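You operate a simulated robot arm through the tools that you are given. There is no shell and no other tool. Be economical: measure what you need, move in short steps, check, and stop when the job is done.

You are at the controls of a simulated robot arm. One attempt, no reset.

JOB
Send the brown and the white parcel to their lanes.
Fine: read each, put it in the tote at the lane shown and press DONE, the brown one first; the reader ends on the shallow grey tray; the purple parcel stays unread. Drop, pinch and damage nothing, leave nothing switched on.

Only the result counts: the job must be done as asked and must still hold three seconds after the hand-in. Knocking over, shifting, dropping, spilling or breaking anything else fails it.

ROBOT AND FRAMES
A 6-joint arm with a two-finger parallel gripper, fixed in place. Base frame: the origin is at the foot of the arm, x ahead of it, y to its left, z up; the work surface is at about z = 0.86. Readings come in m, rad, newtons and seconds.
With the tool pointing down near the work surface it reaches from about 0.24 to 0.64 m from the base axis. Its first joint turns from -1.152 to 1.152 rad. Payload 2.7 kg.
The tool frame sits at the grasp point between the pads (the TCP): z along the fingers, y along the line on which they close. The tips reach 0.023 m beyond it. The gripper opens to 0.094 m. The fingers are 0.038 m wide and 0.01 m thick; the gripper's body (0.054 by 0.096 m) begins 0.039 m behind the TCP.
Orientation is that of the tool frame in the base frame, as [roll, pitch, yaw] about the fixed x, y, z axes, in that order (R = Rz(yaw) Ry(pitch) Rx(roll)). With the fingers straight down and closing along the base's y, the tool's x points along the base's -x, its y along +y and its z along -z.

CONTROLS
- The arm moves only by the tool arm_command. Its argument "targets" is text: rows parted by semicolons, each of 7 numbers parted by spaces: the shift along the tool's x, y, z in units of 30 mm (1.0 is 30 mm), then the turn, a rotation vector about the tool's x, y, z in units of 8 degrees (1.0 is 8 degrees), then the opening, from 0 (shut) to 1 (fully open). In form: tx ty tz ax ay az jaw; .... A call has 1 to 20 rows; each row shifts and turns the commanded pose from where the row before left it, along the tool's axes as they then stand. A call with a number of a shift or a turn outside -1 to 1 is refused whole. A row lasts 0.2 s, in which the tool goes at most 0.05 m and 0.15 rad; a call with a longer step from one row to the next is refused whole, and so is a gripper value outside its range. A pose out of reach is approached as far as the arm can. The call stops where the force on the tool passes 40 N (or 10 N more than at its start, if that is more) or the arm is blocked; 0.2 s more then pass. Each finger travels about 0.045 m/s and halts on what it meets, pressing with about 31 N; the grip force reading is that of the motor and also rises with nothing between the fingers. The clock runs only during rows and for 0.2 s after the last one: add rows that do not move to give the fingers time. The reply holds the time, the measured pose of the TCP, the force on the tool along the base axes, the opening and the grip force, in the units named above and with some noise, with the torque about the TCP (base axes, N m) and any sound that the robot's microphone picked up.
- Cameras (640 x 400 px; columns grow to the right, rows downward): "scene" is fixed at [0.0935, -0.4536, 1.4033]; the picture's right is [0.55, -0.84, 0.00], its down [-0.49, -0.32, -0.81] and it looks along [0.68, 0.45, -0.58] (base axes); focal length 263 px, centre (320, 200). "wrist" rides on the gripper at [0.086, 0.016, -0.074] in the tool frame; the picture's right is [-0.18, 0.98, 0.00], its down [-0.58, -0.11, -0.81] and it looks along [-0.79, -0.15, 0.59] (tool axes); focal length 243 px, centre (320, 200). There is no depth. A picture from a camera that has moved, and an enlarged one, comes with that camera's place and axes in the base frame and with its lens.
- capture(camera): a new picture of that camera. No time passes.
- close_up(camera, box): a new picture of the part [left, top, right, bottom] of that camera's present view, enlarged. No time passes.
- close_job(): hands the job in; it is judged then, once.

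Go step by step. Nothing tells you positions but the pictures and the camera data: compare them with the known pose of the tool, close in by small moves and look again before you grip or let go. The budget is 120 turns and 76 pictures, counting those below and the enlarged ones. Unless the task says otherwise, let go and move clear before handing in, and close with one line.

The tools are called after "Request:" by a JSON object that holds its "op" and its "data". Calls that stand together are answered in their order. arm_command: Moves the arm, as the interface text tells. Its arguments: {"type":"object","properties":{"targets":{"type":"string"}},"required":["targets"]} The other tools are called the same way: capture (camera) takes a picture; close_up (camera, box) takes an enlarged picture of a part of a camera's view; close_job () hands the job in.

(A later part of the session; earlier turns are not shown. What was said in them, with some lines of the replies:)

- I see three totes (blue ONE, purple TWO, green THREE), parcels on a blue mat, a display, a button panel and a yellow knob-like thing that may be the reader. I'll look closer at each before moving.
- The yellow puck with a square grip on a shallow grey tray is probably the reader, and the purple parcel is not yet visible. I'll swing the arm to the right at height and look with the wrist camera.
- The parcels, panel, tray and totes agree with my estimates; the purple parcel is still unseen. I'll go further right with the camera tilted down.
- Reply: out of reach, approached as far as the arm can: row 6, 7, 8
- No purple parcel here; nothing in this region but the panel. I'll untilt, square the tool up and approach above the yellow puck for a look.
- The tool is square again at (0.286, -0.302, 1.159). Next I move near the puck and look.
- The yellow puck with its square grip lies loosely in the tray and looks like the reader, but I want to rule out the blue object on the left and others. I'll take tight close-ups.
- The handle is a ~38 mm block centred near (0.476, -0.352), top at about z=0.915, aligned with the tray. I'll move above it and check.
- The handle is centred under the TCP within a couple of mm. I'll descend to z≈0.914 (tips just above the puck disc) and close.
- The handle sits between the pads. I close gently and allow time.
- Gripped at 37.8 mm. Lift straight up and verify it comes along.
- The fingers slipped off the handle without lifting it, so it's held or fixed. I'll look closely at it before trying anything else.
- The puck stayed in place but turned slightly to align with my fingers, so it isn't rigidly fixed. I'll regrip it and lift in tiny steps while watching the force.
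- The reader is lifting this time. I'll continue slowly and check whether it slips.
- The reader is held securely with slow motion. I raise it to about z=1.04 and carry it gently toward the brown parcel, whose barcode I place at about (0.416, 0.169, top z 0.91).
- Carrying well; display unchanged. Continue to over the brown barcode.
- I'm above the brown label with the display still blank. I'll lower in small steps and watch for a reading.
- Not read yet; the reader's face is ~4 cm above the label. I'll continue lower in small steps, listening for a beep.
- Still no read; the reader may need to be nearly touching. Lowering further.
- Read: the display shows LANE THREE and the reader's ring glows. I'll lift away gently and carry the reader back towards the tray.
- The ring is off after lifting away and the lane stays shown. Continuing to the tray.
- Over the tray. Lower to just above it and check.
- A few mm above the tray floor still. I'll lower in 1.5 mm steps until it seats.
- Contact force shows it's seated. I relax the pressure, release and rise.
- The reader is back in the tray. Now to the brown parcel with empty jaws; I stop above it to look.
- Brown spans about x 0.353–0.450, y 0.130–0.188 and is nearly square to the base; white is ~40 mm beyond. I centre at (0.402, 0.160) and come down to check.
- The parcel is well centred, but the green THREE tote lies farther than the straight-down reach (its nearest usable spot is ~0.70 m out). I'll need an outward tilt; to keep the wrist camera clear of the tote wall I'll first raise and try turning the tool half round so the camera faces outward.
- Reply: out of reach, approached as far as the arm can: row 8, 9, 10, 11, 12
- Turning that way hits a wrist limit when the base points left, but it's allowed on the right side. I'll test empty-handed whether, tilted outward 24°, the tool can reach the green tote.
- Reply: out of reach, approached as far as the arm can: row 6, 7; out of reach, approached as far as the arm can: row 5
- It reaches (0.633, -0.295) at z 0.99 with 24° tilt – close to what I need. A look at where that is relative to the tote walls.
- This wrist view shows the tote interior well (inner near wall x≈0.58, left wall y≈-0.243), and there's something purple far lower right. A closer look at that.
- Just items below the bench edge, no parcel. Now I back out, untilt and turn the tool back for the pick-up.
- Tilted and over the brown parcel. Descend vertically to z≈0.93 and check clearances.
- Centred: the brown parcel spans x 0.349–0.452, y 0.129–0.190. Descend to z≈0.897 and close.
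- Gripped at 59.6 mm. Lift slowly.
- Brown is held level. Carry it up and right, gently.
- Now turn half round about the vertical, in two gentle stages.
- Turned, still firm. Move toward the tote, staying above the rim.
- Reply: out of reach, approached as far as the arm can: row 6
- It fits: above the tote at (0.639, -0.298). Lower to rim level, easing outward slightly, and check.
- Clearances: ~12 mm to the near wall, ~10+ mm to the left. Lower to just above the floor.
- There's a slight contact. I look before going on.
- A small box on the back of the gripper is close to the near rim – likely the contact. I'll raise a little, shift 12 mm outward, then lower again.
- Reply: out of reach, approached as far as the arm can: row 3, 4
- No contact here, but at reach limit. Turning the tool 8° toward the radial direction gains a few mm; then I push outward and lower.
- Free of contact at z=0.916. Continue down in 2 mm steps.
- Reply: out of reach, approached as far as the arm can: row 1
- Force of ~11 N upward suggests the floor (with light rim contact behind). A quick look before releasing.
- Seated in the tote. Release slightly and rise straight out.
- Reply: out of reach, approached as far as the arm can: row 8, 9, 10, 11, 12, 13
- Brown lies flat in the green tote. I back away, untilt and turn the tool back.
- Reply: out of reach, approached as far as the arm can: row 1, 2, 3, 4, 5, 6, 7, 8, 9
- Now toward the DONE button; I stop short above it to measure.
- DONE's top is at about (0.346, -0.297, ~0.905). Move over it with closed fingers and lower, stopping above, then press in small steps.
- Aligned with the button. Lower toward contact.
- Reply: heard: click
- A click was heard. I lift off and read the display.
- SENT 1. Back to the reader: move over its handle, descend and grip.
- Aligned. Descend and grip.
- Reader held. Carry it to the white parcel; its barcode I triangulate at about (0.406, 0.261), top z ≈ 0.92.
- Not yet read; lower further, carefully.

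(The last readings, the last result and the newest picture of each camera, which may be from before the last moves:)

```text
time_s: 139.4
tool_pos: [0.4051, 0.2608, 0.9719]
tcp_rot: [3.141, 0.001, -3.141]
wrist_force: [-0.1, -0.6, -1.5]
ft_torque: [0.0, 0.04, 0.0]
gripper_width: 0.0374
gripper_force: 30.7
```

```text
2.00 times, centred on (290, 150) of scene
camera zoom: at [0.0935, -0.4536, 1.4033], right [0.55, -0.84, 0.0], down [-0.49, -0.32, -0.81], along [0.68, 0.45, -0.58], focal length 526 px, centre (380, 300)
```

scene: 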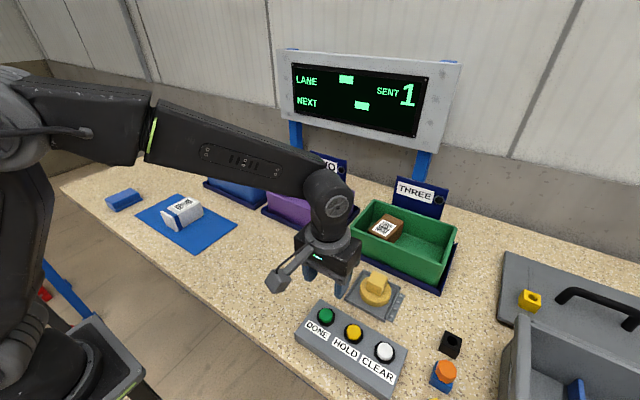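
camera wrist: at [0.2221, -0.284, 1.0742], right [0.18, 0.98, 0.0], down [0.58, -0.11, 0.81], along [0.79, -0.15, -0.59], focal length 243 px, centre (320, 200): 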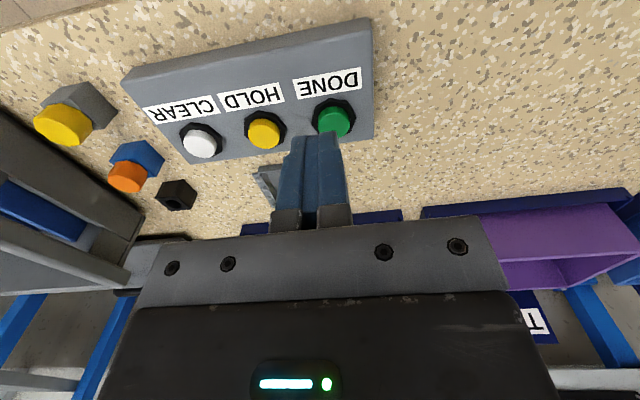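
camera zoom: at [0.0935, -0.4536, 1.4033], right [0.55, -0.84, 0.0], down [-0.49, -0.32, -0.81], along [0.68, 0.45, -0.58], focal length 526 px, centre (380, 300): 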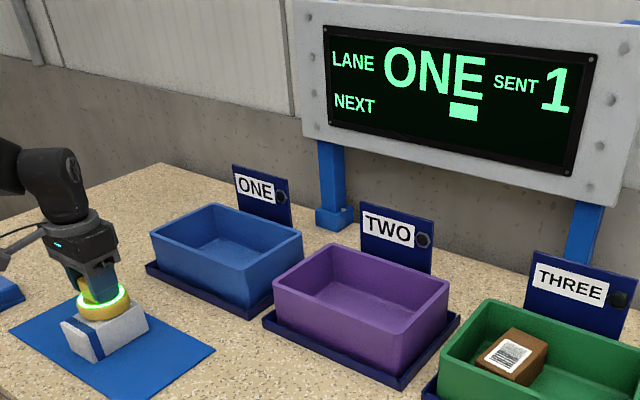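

White → LANE ONE. Lift off and carry the reader back to the tray.

Request:
{"op": "arm_command", "data": {"targets": "0 0 -0.2 0 0 0 0;0 0 -0.4 0 0 0 0;0 0 -0.5 0 0 0 0;0 0 -0.5 0 0 0 0;0 0 -0.4 0 0 0 0;0 0 -0.2 0 0 0 0"}}

Request:
{"op": "arm_command", "data": {"targets": "-0.04 -0.3 0 0 0 0 0;-0.06 -0.5 0 0 0 0 0;-0.07 -0.6 0 0 0 0 0;-0.07 -0.6 0 0 0 0 0;-0.07 -0.6 0 0 0 0 0;-0.07 -0.6 0 0 0 0 0;-0.07 -0.6 0 0 0 0 0;-0.07 -0.6 0 0 0 0 0;-0.07 -0.6 0 0 0 0 0;-0.07 -0.6 0 0 0 0 0;-0.07 -0.6 0 0 0 0 0;-0.07 -0.6 0 0 0 0 0;-0.07 -0.6 0 0 0 0 0;-0.07 -0.6 0 0 0 0 0;-0.07 -0.6 0 0 0 0 0;-0.07 -0.6 0 0 0 0 0;-0.07 -0.6 0 0 0 0 0;-0.05 -0.4 0 0 0 0 0"}}

Request:
{"op": "arm_command", "data": {"targets": "-0.04 -0.3 0 0 0 0 0;-0.06 -0.5 0 0 0 0 0;-0.07 -0.6 0 0 0 0 0;-0.07 -0.6 0 0 0 0 0;-0.07 -0.6 0 0 0 0 0;-0.07 -0.6 0 0 0 0 0;-0.07 -0.6 0 0 0 0 0;-0.07 -0.6 0 0 0 0 0;-0.07 -0.6 0 0 0 0 0;-0.07 -0.6 0 0 0 0 0;-0.07 -0.6 0 0 0 0 0;-0.07 -0.6 0 0 0 0 0;-0.07 -0.6 0 0 0 0 0;-0.07 -0.6 0 0 0 0 0;-0.07 -0.6 0 0 0 0 0;-0.07 -0.6 0 0 0 0 0;-0.07 -0.6 0 0 0 0 0;-0.05 -0.4 0 0 0 0 0"}}

```text
time_s: 140.8
tool_pos: [0.4041, 0.2597, 1.0394]
tcp_rot: [3.142, -0.001, -3.142]
wrist_force: [0.0, 0.7, -1.1]
ft_torque: [0.0, 0.0, 0.0]
gripper_width: 0.0377
gripper_force: 30.6
```

```text
time_s: 144.6
tool_pos: [0.4399, -0.0459, 1.0373]
tcp_rot: [3.141, -0.001, -3.141]
wrist_force: [0.3, -0.3, -0.7]
ft_torque: [0.0, 0.01, -0.03]
gripper_width: 0.0374
gripper_force: 31.0
```

```text
time_s: 148.4
tool_pos: [0.477, -0.3512, 1.0395]
tcp_rot: [-3.141, 0.001, 3.141]
wrist_force: [0.8, 0.5, -0.2]
ft_torque: [0.0, -0.02, 0.0]
gripper_width: 0.0375
gripper_force: 31.7
```

Lower to the tray.

Request:
{"op": "arm_command", "data": {"targets": "0 0 0.3 0 0 0 0;0 0 0.5 0 0 0 0;0 0 0.6 0 0 0 0;0 0 0.6 0 0 0 0;0 0 0.6 0 0 0 0;0 0 0.6 0 0 0 0;0 0 0.4 0 0 0 0;0 0 0.3 0 0 0 0;0 0 0.15 0 0 0 0;0 0 0.05 0 0 0 0;0 0 0.05 0 0 0 0;0 0 0 0 0 0 0"}}

Request:
{"op": "arm_command", "data": {"targets": "0 0 0.04 0 0 0 0;0 0 0.03 0 0 0 0;0 0 0 0 0 0 0"}}

```text
time_s: 151.0
tool_pos: [0.4772, -0.3531, 0.9132]
tcp_rot: [-3.142, 0.002, 3.14]
wrist_force: [0.4, -0.6, -1.7]
ft_torque: [0.0, 0.02, 0.02]
gripper_width: 0.0373
gripper_force: 31.2
```

```text
time_s: 151.8
tool_pos: [0.4768, -0.351, 0.9135]
tcp_rot: [-3.141, 0.0, -3.142]
wrist_force: [0.7, 0.5, -1.3]
ft_torque: [0.02, -0.01, -0.01]
gripper_width: 0.0375
gripper_force: 30.7
```

Request:
{"op": "arm_command", "data": {"targets": "0 0 0.04 0 0 0 0;0 0 0.03 0 0 0 0;0 0 0 0 0 0 0"}}

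Request:
{"op": "arm_command", "data": {"targets": "0 0 0.02 0 0 0 0;0 0 0.02 0 0 0 0;0 0 0 0 0 0 0"}}

```text
time_s: 152.6
tool_pos: [0.4766, -0.3525, 0.9124]
tcp_rot: [-3.14, 0.002, -3.141]
wrist_force: [-4.1, 4.0, 14.0]
ft_torque: [0.33, 0.37, 0.0]
gripper_width: 0.0375
gripper_force: 30.7
```

```text
time_s: 153.4
tool_pos: [0.4761, -0.3523, 0.9105]
tcp_rot: [-3.137, 0.004, -3.141]
wrist_force: [-3.2, 8.4, 25.8]
ft_torque: [0.25, 0.24, -0.02]
gripper_width: 0.0375
gripper_force: 30.6
```

Seated. Relax, release, rise and check.

Request:
{"op": "arm_command", "data": {"targets": "0 0 -0.06 0 0 0 0;0 0 0 0 0 0 0.5;0 0 0 0 0 0 0.7;0 0 0 0 0 0 0.8;0 0 0 0 0 0 0.8;0 0 0 0 0 0 0.8;0 0 -0.5 0 0 0 0.8;0 0 -1 0 0 0 0.8;0 0 -1 0 0 0 0.8;0 0 -1 0 0 0 0.8;0 0 -1 0 0 0 0.8"}}

Request:
{"op": "capture", "data": {"camera": "scene"}}

```text
time_s: 155.8
tool_pos: [0.4774, -0.3521, 1.0457]
tcp_rot: [-3.141, 0.001, -3.141]
wrist_force: [0.6, 0.6, -0.1]
ft_torque: [0.01, -0.02, -0.05]
gripper_width: 0.0753
gripper_force: 0.1
```

```text
10 pictures are left
```

scene: 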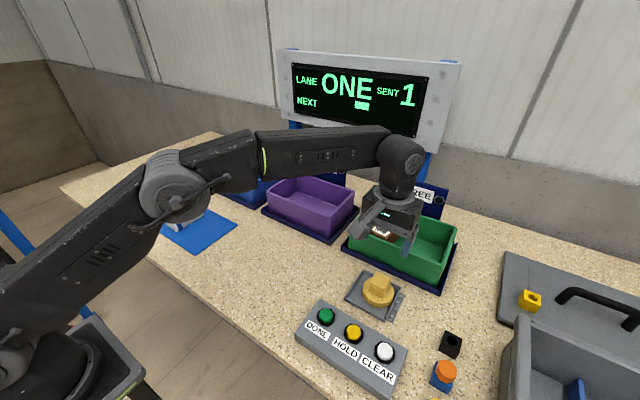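

Reader is back in the tray and LANE ONE is shown. For the white parcel (x 0.351–0.445, y 0.226–0.287, top ≈0.92) I'll use a 16° outward tilt, gripping slightly toward its near end so the blue tote is in reach.

Request:
{"op": "arm_command", "data": {"targets": "0.15 0.967 -0.03 0 0 0 0.9;0.15 0.967 -0.03 0 0 0 0.9;0.15 0.967 -0.03 0 0 0 0.9;0.15 0.967 -0.03 0 0 0 0.9;0.15 0.967 -0.03 0 0 0 0.9;0.15 0.967 -0.03 0 0 0 0.9;0.15 0.967 -0.03 0 0 0 0.9;0.15 0.967 -0.03 0 0 0 0.9;0.15 0.967 -0.03 0 0 0 0.9;0.15 0.967 -0.03 0 0 0 0.9;0.15 0.967 -0.03 0 0 0 0.9;0.15 0.967 -0.03 0 0 0 0.9;0.15 0.967 -0.03 0 0 0 0.9;0.15 0.967 -0.03 0 0 0 0.9;0.15 0.967 -0.03 0 0 0 0.9;0.15 0.967 -0.03 0 0 0 0.9;0.15 0.967 -0.03 0 0 0 0.9;0.15 0.967 -0.03 0 0 0 0.9;0.15 0.967 -0.03 0 0 0 0.9;0.15 0.967 -0.03 0 0 0 0.9"}}

Request:
{"op": "arm_command", "data": {"targets": "0.15 0.967 0 0 0 0 0.9;0 0 0 0 -1 0 0.9;0 0 0 0 -1 0 0.9;0 0 0 0 0 0 0.9"}}

Request:
{"op": "close_up", "data": {"camera": "wrist", "box": [140, 0, 580, 250]}}

```text
time_s: 160.0
tool_pos: [0.3879, 0.2297, 1.0646]
tcp_rot: [3.141, -0.001, 3.141]
wrist_force: [0.0, 0.5, -0.7]
ft_torque: [0.0, 0.0, -0.02]
gripper_width: 0.0844
gripper_force: 0.2
```

```text
time_s: 161.0
tool_pos: [0.3831, 0.2569, 1.0643]
tcp_rot: [3.141, 0.28, 3.14]
wrist_force: [0.1, -0.2, -0.9]
ft_torque: [0.01, 0.0, 0.04]
gripper_width: 0.0843
gripper_force: 0.1
```

```text
1.45 times, centred on (360, 125) of wrist
camera zoom: at [0.2798, 0.2728, 1.1107], right [0.18, 0.98, 0.05], down [0.34, -0.11, 0.94], along [0.93, -0.15, -0.35], focal length 353 px, centre (262, 309)
```

zoom: 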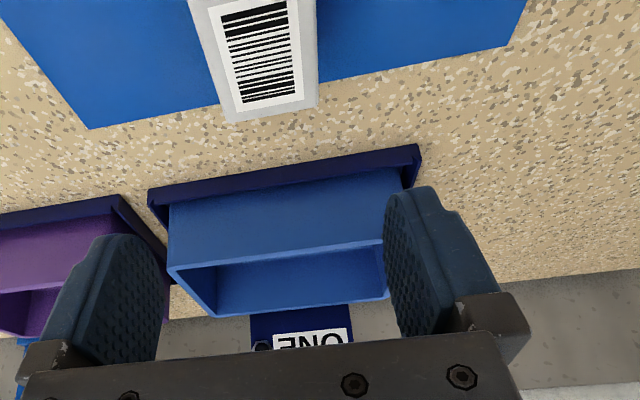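

White confirmed at y 0.231–0.288; the blue tote's near inner wall x≈0.58, right inner wall y≈0.15. Descend vertically and grip.

Request:
{"op": "arm_command", "data": {"targets": "0.276 0.07 0.961 0 0 0 0.9;0.276 0 0.961 0 0 0 0.9;0.276 0 0.961 0 0 0 0.9;0.276 0 0.961 0 0 0 0.9;0.2 0 0.69 0 0 0 0.9;0.1 0 0.35 0 0 0 0.9;0 0 0 0 0 0 0.9"}}

Request:
{"op": "close_up", "data": {"camera": "scene", "box": [140, 150, 230, 250]}}

```text
time_s: 162.6
tool_pos: [0.3822, 0.2601, 0.9109]
tcp_rot: [3.14, 0.278, -3.141]
wrist_force: [1.1, 0.4, -0.6]
ft_torque: [-0.02, -0.01, 0.03]
gripper_width: 0.0848
gripper_force: 0.1
```

```text
4.00 times, centred on (185, 200) of scene
camera zoom: at [0.0935, -0.4536, 1.4033], right [0.55, -0.84, 0.0], down [-0.49, -0.32, -0.81], along [0.68, 0.45, -0.58], focal length 1052 px, centre (860, 200)
```

zoom: 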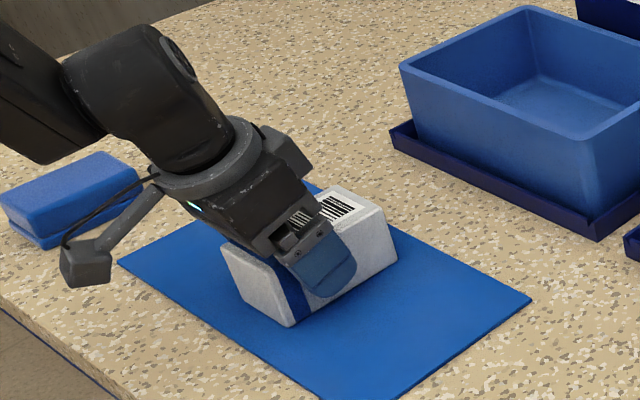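

Fingers straddle the white parcel. Close and lift slowly.

Request:
{"op": "arm_command", "data": {"targets": "0 0 0 0 0 0 0.75;0 0 0 0 0 0 0.6;0 0 0 0 0 0 0.3;0 0 0 0 0 0 0;0 0 0 0 0 0 0;0 0 0 0 0 0 0"}}

Request:
{"op": "arm_command", "data": {"targets": "-0.03 0 -0.1 0 0 0 0;-0.055 0 -0.19 0 0 0 0;-0.08 0 -0.29 0 0 0 0;-0.08 0 -0.29 0 0 0 0;-0.11 0 -0.38 0 0 0 0;-0.08 0 -0.29 0 0 0 0"}}

Request:
{"op": "close_up", "data": {"camera": "scene", "box": [140, 140, 230, 240]}}

```text
time_s: 164.0
tool_pos: [0.3825, 0.2598, 0.9103]
tcp_rot: [3.141, 0.278, 3.14]
wrist_force: [0.0, -0.7, 0.3]
ft_torque: [0.01, 0.07, -0.02]
gripper_width: 0.06
gripper_force: 30.9
```

```text
time_s: 165.4
tool_pos: [0.3797, 0.259, 0.9592]
tcp_rot: [3.141, 0.28, 3.141]
wrist_force: [0.3, -0.8, -0.9]
ft_torque: [0.0, 0.01, -0.02]
gripper_width: 0.0596
gripper_force: 31.1
```

```text
4.00 times, centred on (185, 190) of scene
camera zoom: at [0.0935, -0.4536, 1.4033], right [0.55, -0.84, 0.0], down [-0.49, -0.32, -0.81], along [0.68, 0.45, -0.58], focal length 1052 px, centre (860, 240)
```

zoom: 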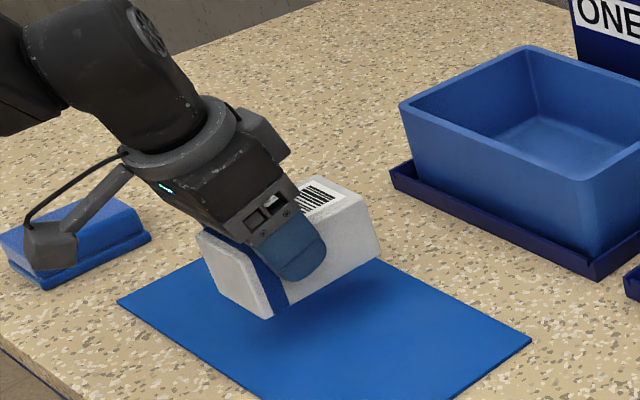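

Held level. Raise and carry to the blue tote above rim height.

Request:
{"op": "arm_command", "data": {"targets": "-0.06 0 -0.22 0 0 0 0;-0.13 0 -0.45 0 0 0 0;-0.13 0 -0.45 0 0 0 0;-0.13 0 -0.45 0 0 0 0;-0.13 0 -0.45 0 0 0 0;-0.06 0 -0.22 0 0 0 0;-0.27 -0.063 0.078 0 0 0 0;-0.542 -0.125 0.155 0 0 0 0;-0.542 -0.125 0.155 0 0 0 0;-0.542 -0.125 0.155 0 0 0 0;-0.542 -0.125 0.155 0 0 0 0;-0.542 -0.125 0.155 0 0 0 0;-0.542 -0.125 0.155 0 0 0 0;-0.542 -0.125 0.155 0 0 0 0;-0.542 -0.125 0.155 0 0 0 0;-0.542 -0.125 0.155 0 0 0 0;-0.542 -0.125 0.155 0 0 0 0;-0.542 -0.125 0.155 0 0 0 0;-0.542 -0.125 0.155 0 0 0 0;-0.27 -0.063 0.078 0 0 0 0"}}

Request:
{"op": "arm_command", "data": {"targets": "-0.2 0 0.06 0 0 0 0;-0.4 0 0.115 0 0 0 0;-0.3 0 0.087 0 0 0 0;0 0 0 0 0 0 0"}}

Request:
{"op": "capture", "data": {"camera": "wrist"}}

```text
time_s: 169.6
tool_pos: [0.6015, 0.2094, 1.0298]
tcp_rot: [3.142, 0.278, 3.141]
wrist_force: [-0.4, -0.3, -2.2]
ft_torque: [0.02, 0.03, 0.01]
gripper_width: 0.0596
gripper_force: 31.1
```

```text
time_s: 170.6
tool_pos: [0.6309, 0.2109, 1.0289]
tcp_rot: [3.141, 0.276, -3.141]
wrist_force: [-0.1, -0.1, -2.2]
ft_torque: [0.01, 0.0, -0.02]
gripper_width: 0.0598
gripper_force: 30.7
```

```text
6 pictures are left
camera wrist: at [0.5274, 0.2264, 1.0759], right [0.18, 0.98, 0.05], down [0.34, -0.11, 0.94], along [0.92, -0.15, -0.35], focal length 243 px, centre (320, 200)
```

wrist: 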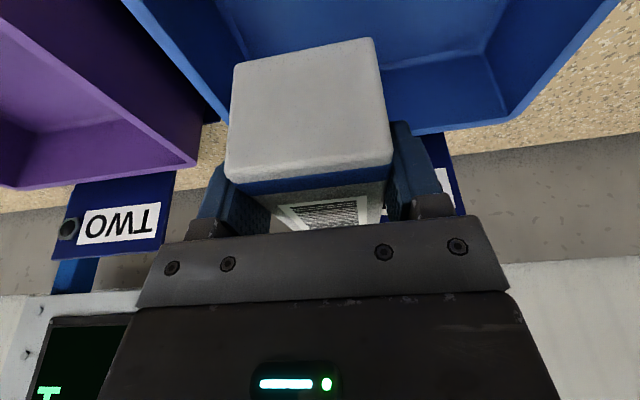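

Well inside the tote: ~19 mm to the near wall and ~20 mm to the right wall. Lower toward the floor.

Request:
{"op": "arm_command", "data": {"targets": "0.07 0 0.24 0 0 0 0;0.124 0 0.432 0 0 0 0;0.124 0 0.432 0 0 0 0;0.124 0 0.432 0 0 0 0;0.124 0 0.432 0 0 0 0;0.124 0 0.432 0 0 0 0;0.124 0 0.432 0 0 0 0;0.083 0 0.288 0 0 0 0;0.055 0 0.19 0 0 0 0;0 0 0 0 0 0 0"}}

Request:
{"op": "arm_command", "data": {"targets": "0.018 0 0.064 0 0 0 0;0.018 0 0.064 0 0 0 0;0 0 0 0 0 0 0"}}

Request:
{"op": "arm_command", "data": {"targets": "0.018 0 0.064 0 0 0 0;0 0 0 0 0 0 0"}}

```text
time_s: 172.8
tool_pos: [0.6296, 0.2109, 0.9252]
tcp_rot: [-3.141, 0.281, -3.141]
wrist_force: [0.2, -0.8, -1.4]
ft_torque: [-0.01, -0.01, 0.0]
gripper_width: 0.0597
gripper_force: 31.1
```

```text
time_s: 173.6
tool_pos: [0.6303, 0.2104, 0.9215]
tcp_rot: [3.141, 0.279, -3.141]
wrist_force: [0.0, -0.7, -1.1]
ft_torque: [0.01, 0.06, 0.0]
gripper_width: 0.0598
gripper_force: 30.9
```

```text
time_s: 174.2
tool_pos: [0.6298, 0.2108, 0.9193]
tcp_rot: [3.141, 0.278, 3.142]
wrist_force: [0.0, 0.1, -1.5]
ft_torque: [-0.02, 0.01, 0.03]
gripper_width: 0.0599
gripper_force: 30.8
```

Request:
{"op": "arm_command", "data": {"targets": "0.015 0 0.055 0 0 0 0;0 0 0 0 0 0 0"}}

Request:
{"op": "arm_command", "data": {"targets": "0.015 0 0.055 0 0 0 0;0 0 0 0 0 0 0"}}

Request:
{"op": "arm_command", "data": {"targets": "0.01 0 0.035 0 0 0 0;0 0 0 0 0 0 0"}}

```text
time_s: 174.8
tool_pos: [0.6292, 0.2097, 0.9172]
tcp_rot: [3.139, 0.279, -3.141]
wrist_force: [0.0, 0.1, -1.2]
ft_torque: [0.0, 0.02, 0.0]
gripper_width: 0.0597
gripper_force: 30.6
```

```text
time_s: 175.4
tool_pos: [0.6292, 0.2105, 0.9162]
tcp_rot: [-3.141, 0.278, -3.141]
wrist_force: [-0.3, 0.6, -1.5]
ft_torque: [-0.01, 0.08, 0.01]
gripper_width: 0.0594
gripper_force: 31.0
```

```text
time_s: 176.0
tool_pos: [0.6313, 0.2112, 0.9157]
tcp_rot: [-3.141, 0.277, 3.141]
wrist_force: [-0.9, -0.2, 2.6]
ft_torque: [0.01, 0.2, 0.05]
gripper_width: 0.0599
gripper_force: 31.2
```

Touching the floor. A hair more, then release and rise.

Request:
{"op": "arm_command", "data": {"targets": "0.006 0 0.02 0 0 0 0;0 0 0 0 0 0 0"}}

Request:
{"op": "arm_command", "data": {"targets": "0 0 0 0 0 0 0.68;0 0 0 0 0 0 0.72;0 0 0 0 0 0 0.78;0 0 0 0 0 0 0.78;0 0 0 0 0 0 0.78;-0.055 0 -0.19 0 0 0 0.78;-0.11 0 -0.38 0 0 0 0.78;-0.2 0 -0.7 0 0 0 0.78;-0.276 0 -0.961 0 0 0 0.78;-0.276 0 -0.961 0 0 0 0.78"}}

Request:
{"op": "close_up", "data": {"camera": "scene", "box": [190, 60, 440, 230]}}

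```text
time_s: 176.6
tool_pos: [0.631, 0.2112, 0.9156]
tcp_rot: [3.141, 0.281, 3.141]
wrist_force: [0.5, 0.4, 7.3]
ft_torque: [-0.02, 0.38, -0.03]
gripper_width: 0.0597
gripper_force: 30.7
```

```text
time_s: 178.8
tool_pos: [0.6317, 0.2099, 1.0137]
tcp_rot: [3.14, 0.278, 3.141]
wrist_force: [0.7, 0.3, 0.1]
ft_torque: [0.0, -0.01, 0.02]
gripper_width: 0.0735
gripper_force: 0.1
```

```text
2.35 times, centred on (315, 145) of scene
camera zoom: at [0.0935, -0.4536, 1.4033], right [0.55, -0.84, 0.0], down [-0.49, -0.32, -0.81], along [0.68, 0.45, -0.58], focal length 619 px, centre (332, 329)
```

zoom: 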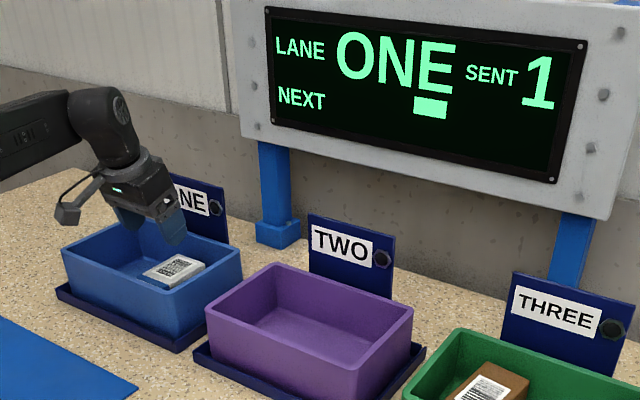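

White lies flat in the blue tote. Now back off, square up and head to the DONE button with fingers closed.

Request:
{"op": "arm_command", "data": {"targets": "0.766 0 -0.35 0 0 0 0.7;0.766 0 -0.35 0 0 0 0.7;0.766 0 -0.35 0 0 0 0.7;0.766 0 -0.35 0 0 0 0.7;0.766 0 -0.35 0 0 0 0.7;0.766 0 -0.35 0 0 0 0.7;0.766 0 -0.35 0 0 0 0.3;0.766 0 -0.35 0 0 0 0;0 0 0 0 1 0 0;0 0 0 0 1 0 0;0 0 0 0 0 0 0"}}

Request:
{"op": "arm_command", "data": {"targets": "0.15 -0.94 0 0 0 0 0;0.15 -0.94 0 0 0 0 0;0.15 -0.94 0 0 0 0 0;0.15 -0.94 0 0 0 0 0;0.15 -0.94 0 0 0 0 0;0.15 -0.94 0 0 0 0 0;0.15 -0.94 0 0 0 0 0;0.15 -0.94 0 0 0 0 0;0.15 -0.94 0 0 0 0 0;0.15 -0.94 0 0 0 0 0;0.15 -0.94 0 0 0 0 0;0.15 -0.94 0 0 0 0 0;0.15 -0.94 0 0 0 0 0;0.15 -0.94 0 0 0 0 0;0.15 -0.94 0 0 0 0 0;0.15 -0.94 0 0 0 0 0;0.15 -0.94 0 0 0 0 0;0.15 -0.94 0 0 0 0 0;0 0 0 0 0 0 0"}}

```text
time_s: 181.2
tool_pos: [0.4312, 0.2078, 1.044]
tcp_rot: [-3.142, 0.0, -3.14]
wrist_force: [1.0, -0.1, 0.3]
ft_torque: [-0.04, 0.01, -0.01]
gripper_width: 0.0
gripper_force: 31.3
```

```text
time_s: 185.2
tool_pos: [0.3451, -0.2987, 1.0444]
tcp_rot: [3.141, -0.001, -3.141]
wrist_force: [-0.1, -0.1, -0.5]
ft_torque: [0.0, 0.0, -0.03]
gripper_width: 0.0
gripper_force: 31.1
```

Same spot as the first press. Descend just above, then press gently.

Request:
{"op": "arm_command", "data": {"targets": "-0.13 0 0.8 0 0 0 0;0 0 0.9 0 0 0 0;0 0 0.9 0 0 0 0;0 0 0.8 0 0 0 0;0 0 0.4 0 0 0 0;0 0 0 0 0 0 0"}}

Request:
{"op": "arm_command", "data": {"targets": "0 0 0.07 0 0 0 0;0 0 0.07 0 0 0 0"}}

Request:
{"op": "arm_command", "data": {"targets": "0 0 0.07 0 0 0 0;0 0 0.07 0 0 0 0"}}

```text
time_s: 186.6
tool_pos: [0.3523, -0.2965, 0.9307]
tcp_rot: [-3.141, -0.003, 3.14]
wrist_force: [0.7, 0.1, -0.3]
ft_torque: [-0.02, 0.02, -0.01]
gripper_width: 0.0
gripper_force: 30.8
```

```text
time_s: 187.2
tool_pos: [0.3552, -0.298, 0.9249]
tcp_rot: [3.141, 0.0, 3.141]
wrist_force: [0.3, 0.3, 0.1]
ft_torque: [-0.03, -0.02, 0.0]
gripper_width: 0.0
gripper_force: 30.8
```

```text
time_s: 187.8
tool_pos: [0.3534, -0.2977, 0.9216]
tcp_rot: [-3.14, 0.001, 3.141]
wrist_force: [-1.1, 0.6, 1.7]
ft_torque: [0.01, -0.01, 0.04]
gripper_width: 0.0
gripper_force: 31.0
heard: click
```

Click heard. Lift off and check the display.

Request:
{"op": "arm_command", "data": {"targets": "0 0 -0.5 0 0 0 0;0 0 -1 0 0 0 0;0 0 -1 0 0 0 0;0 0 -1 0 0 0 0;0 0 -1 0 0 0 0;0.6 0.8 -0.5 0 0 0 0;0.6 0.8 0 0 0 0 0;0.6 0.8 0 0 0 0 0;0 0 0 0 0 0 0"}}

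Request:
{"op": "capture", "data": {"camera": "scene"}}

Request:
{"op": "close_up", "data": {"camera": "scene", "box": [300, 250, 420, 370]}}

```text
time_s: 189.8
tool_pos: [0.2992, -0.2242, 1.0696]
tcp_rot: [-3.141, 0.0, -3.141]
wrist_force: [-1.1, 0.1, 0.4]
ft_torque: [-0.03, -0.03, 0.0]
gripper_width: 0.0
gripper_force: 31.5
```

```text
4 pictures are left
```

scene: 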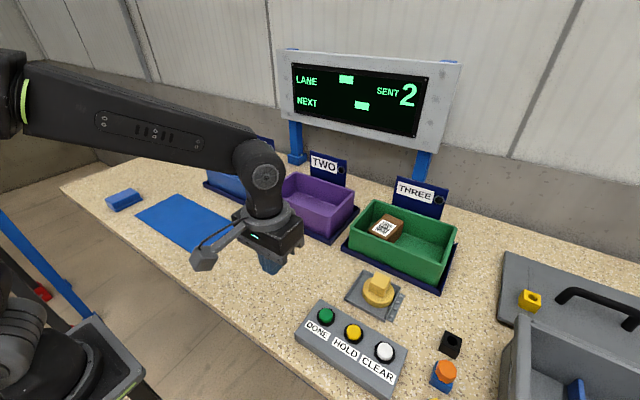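

```text
3.33 times, centred on (360, 310) of scene
camera zoom: at [0.0935, -0.4536, 1.4033], right [0.55, -0.84, 0.0], down [-0.49, -0.32, -0.81], along [0.68, 0.45, -0.58], focal length 876 px, centre (187, -167)
```

zoom: 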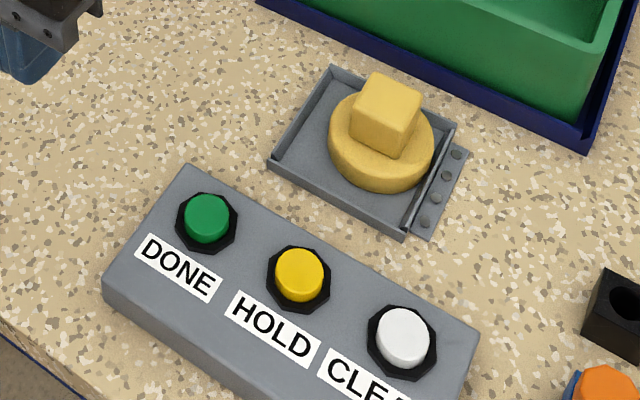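

SENT 2. The reader seems to sit a bit nearer the tray's back/right edge than before; one closer look to make sure it is flat inside.

Request:
{"op": "close_up", "data": {"camera": "scene", "box": [340, 260, 412, 325]}}

```text
6.15 times, centred on (376, 292) of scene
camera zoom: at [0.0935, -0.4536, 1.4033], right [0.55, -0.84, 0.0], down [-0.49, -0.32, -0.81], along [0.68, 0.45, -0.58], focal length 1618 px, centre (-25, -369)
```

zoom: 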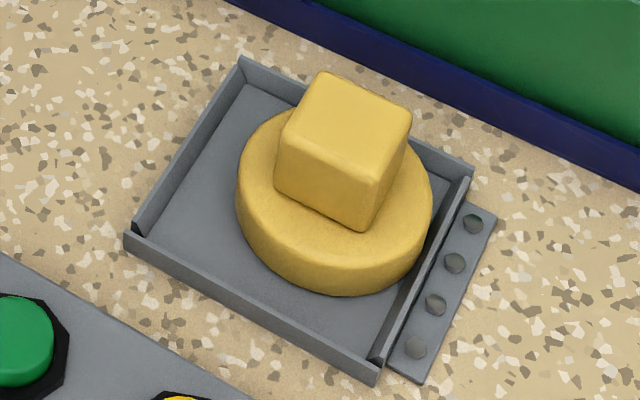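

Both parcels are in their totes, the display shows SENT 2 with the lanes blank again, and the reader rests flat and unlit inside the tray. The arm is clear, so I'm handing in.

Request:
{"op": "close_job", "data": {}}

```text
The job is handed in.
```

The job is handed in: brown went to lane THREE first, then white to lane ONE. DONE was pressed after each and the display reads SENT 2. The reader is back on the shallow grey tray with its light off, and I never saw the purple parcel, so it stays unread. On my first try at lifting the reader my grip slipped, but it stayed in its tray.
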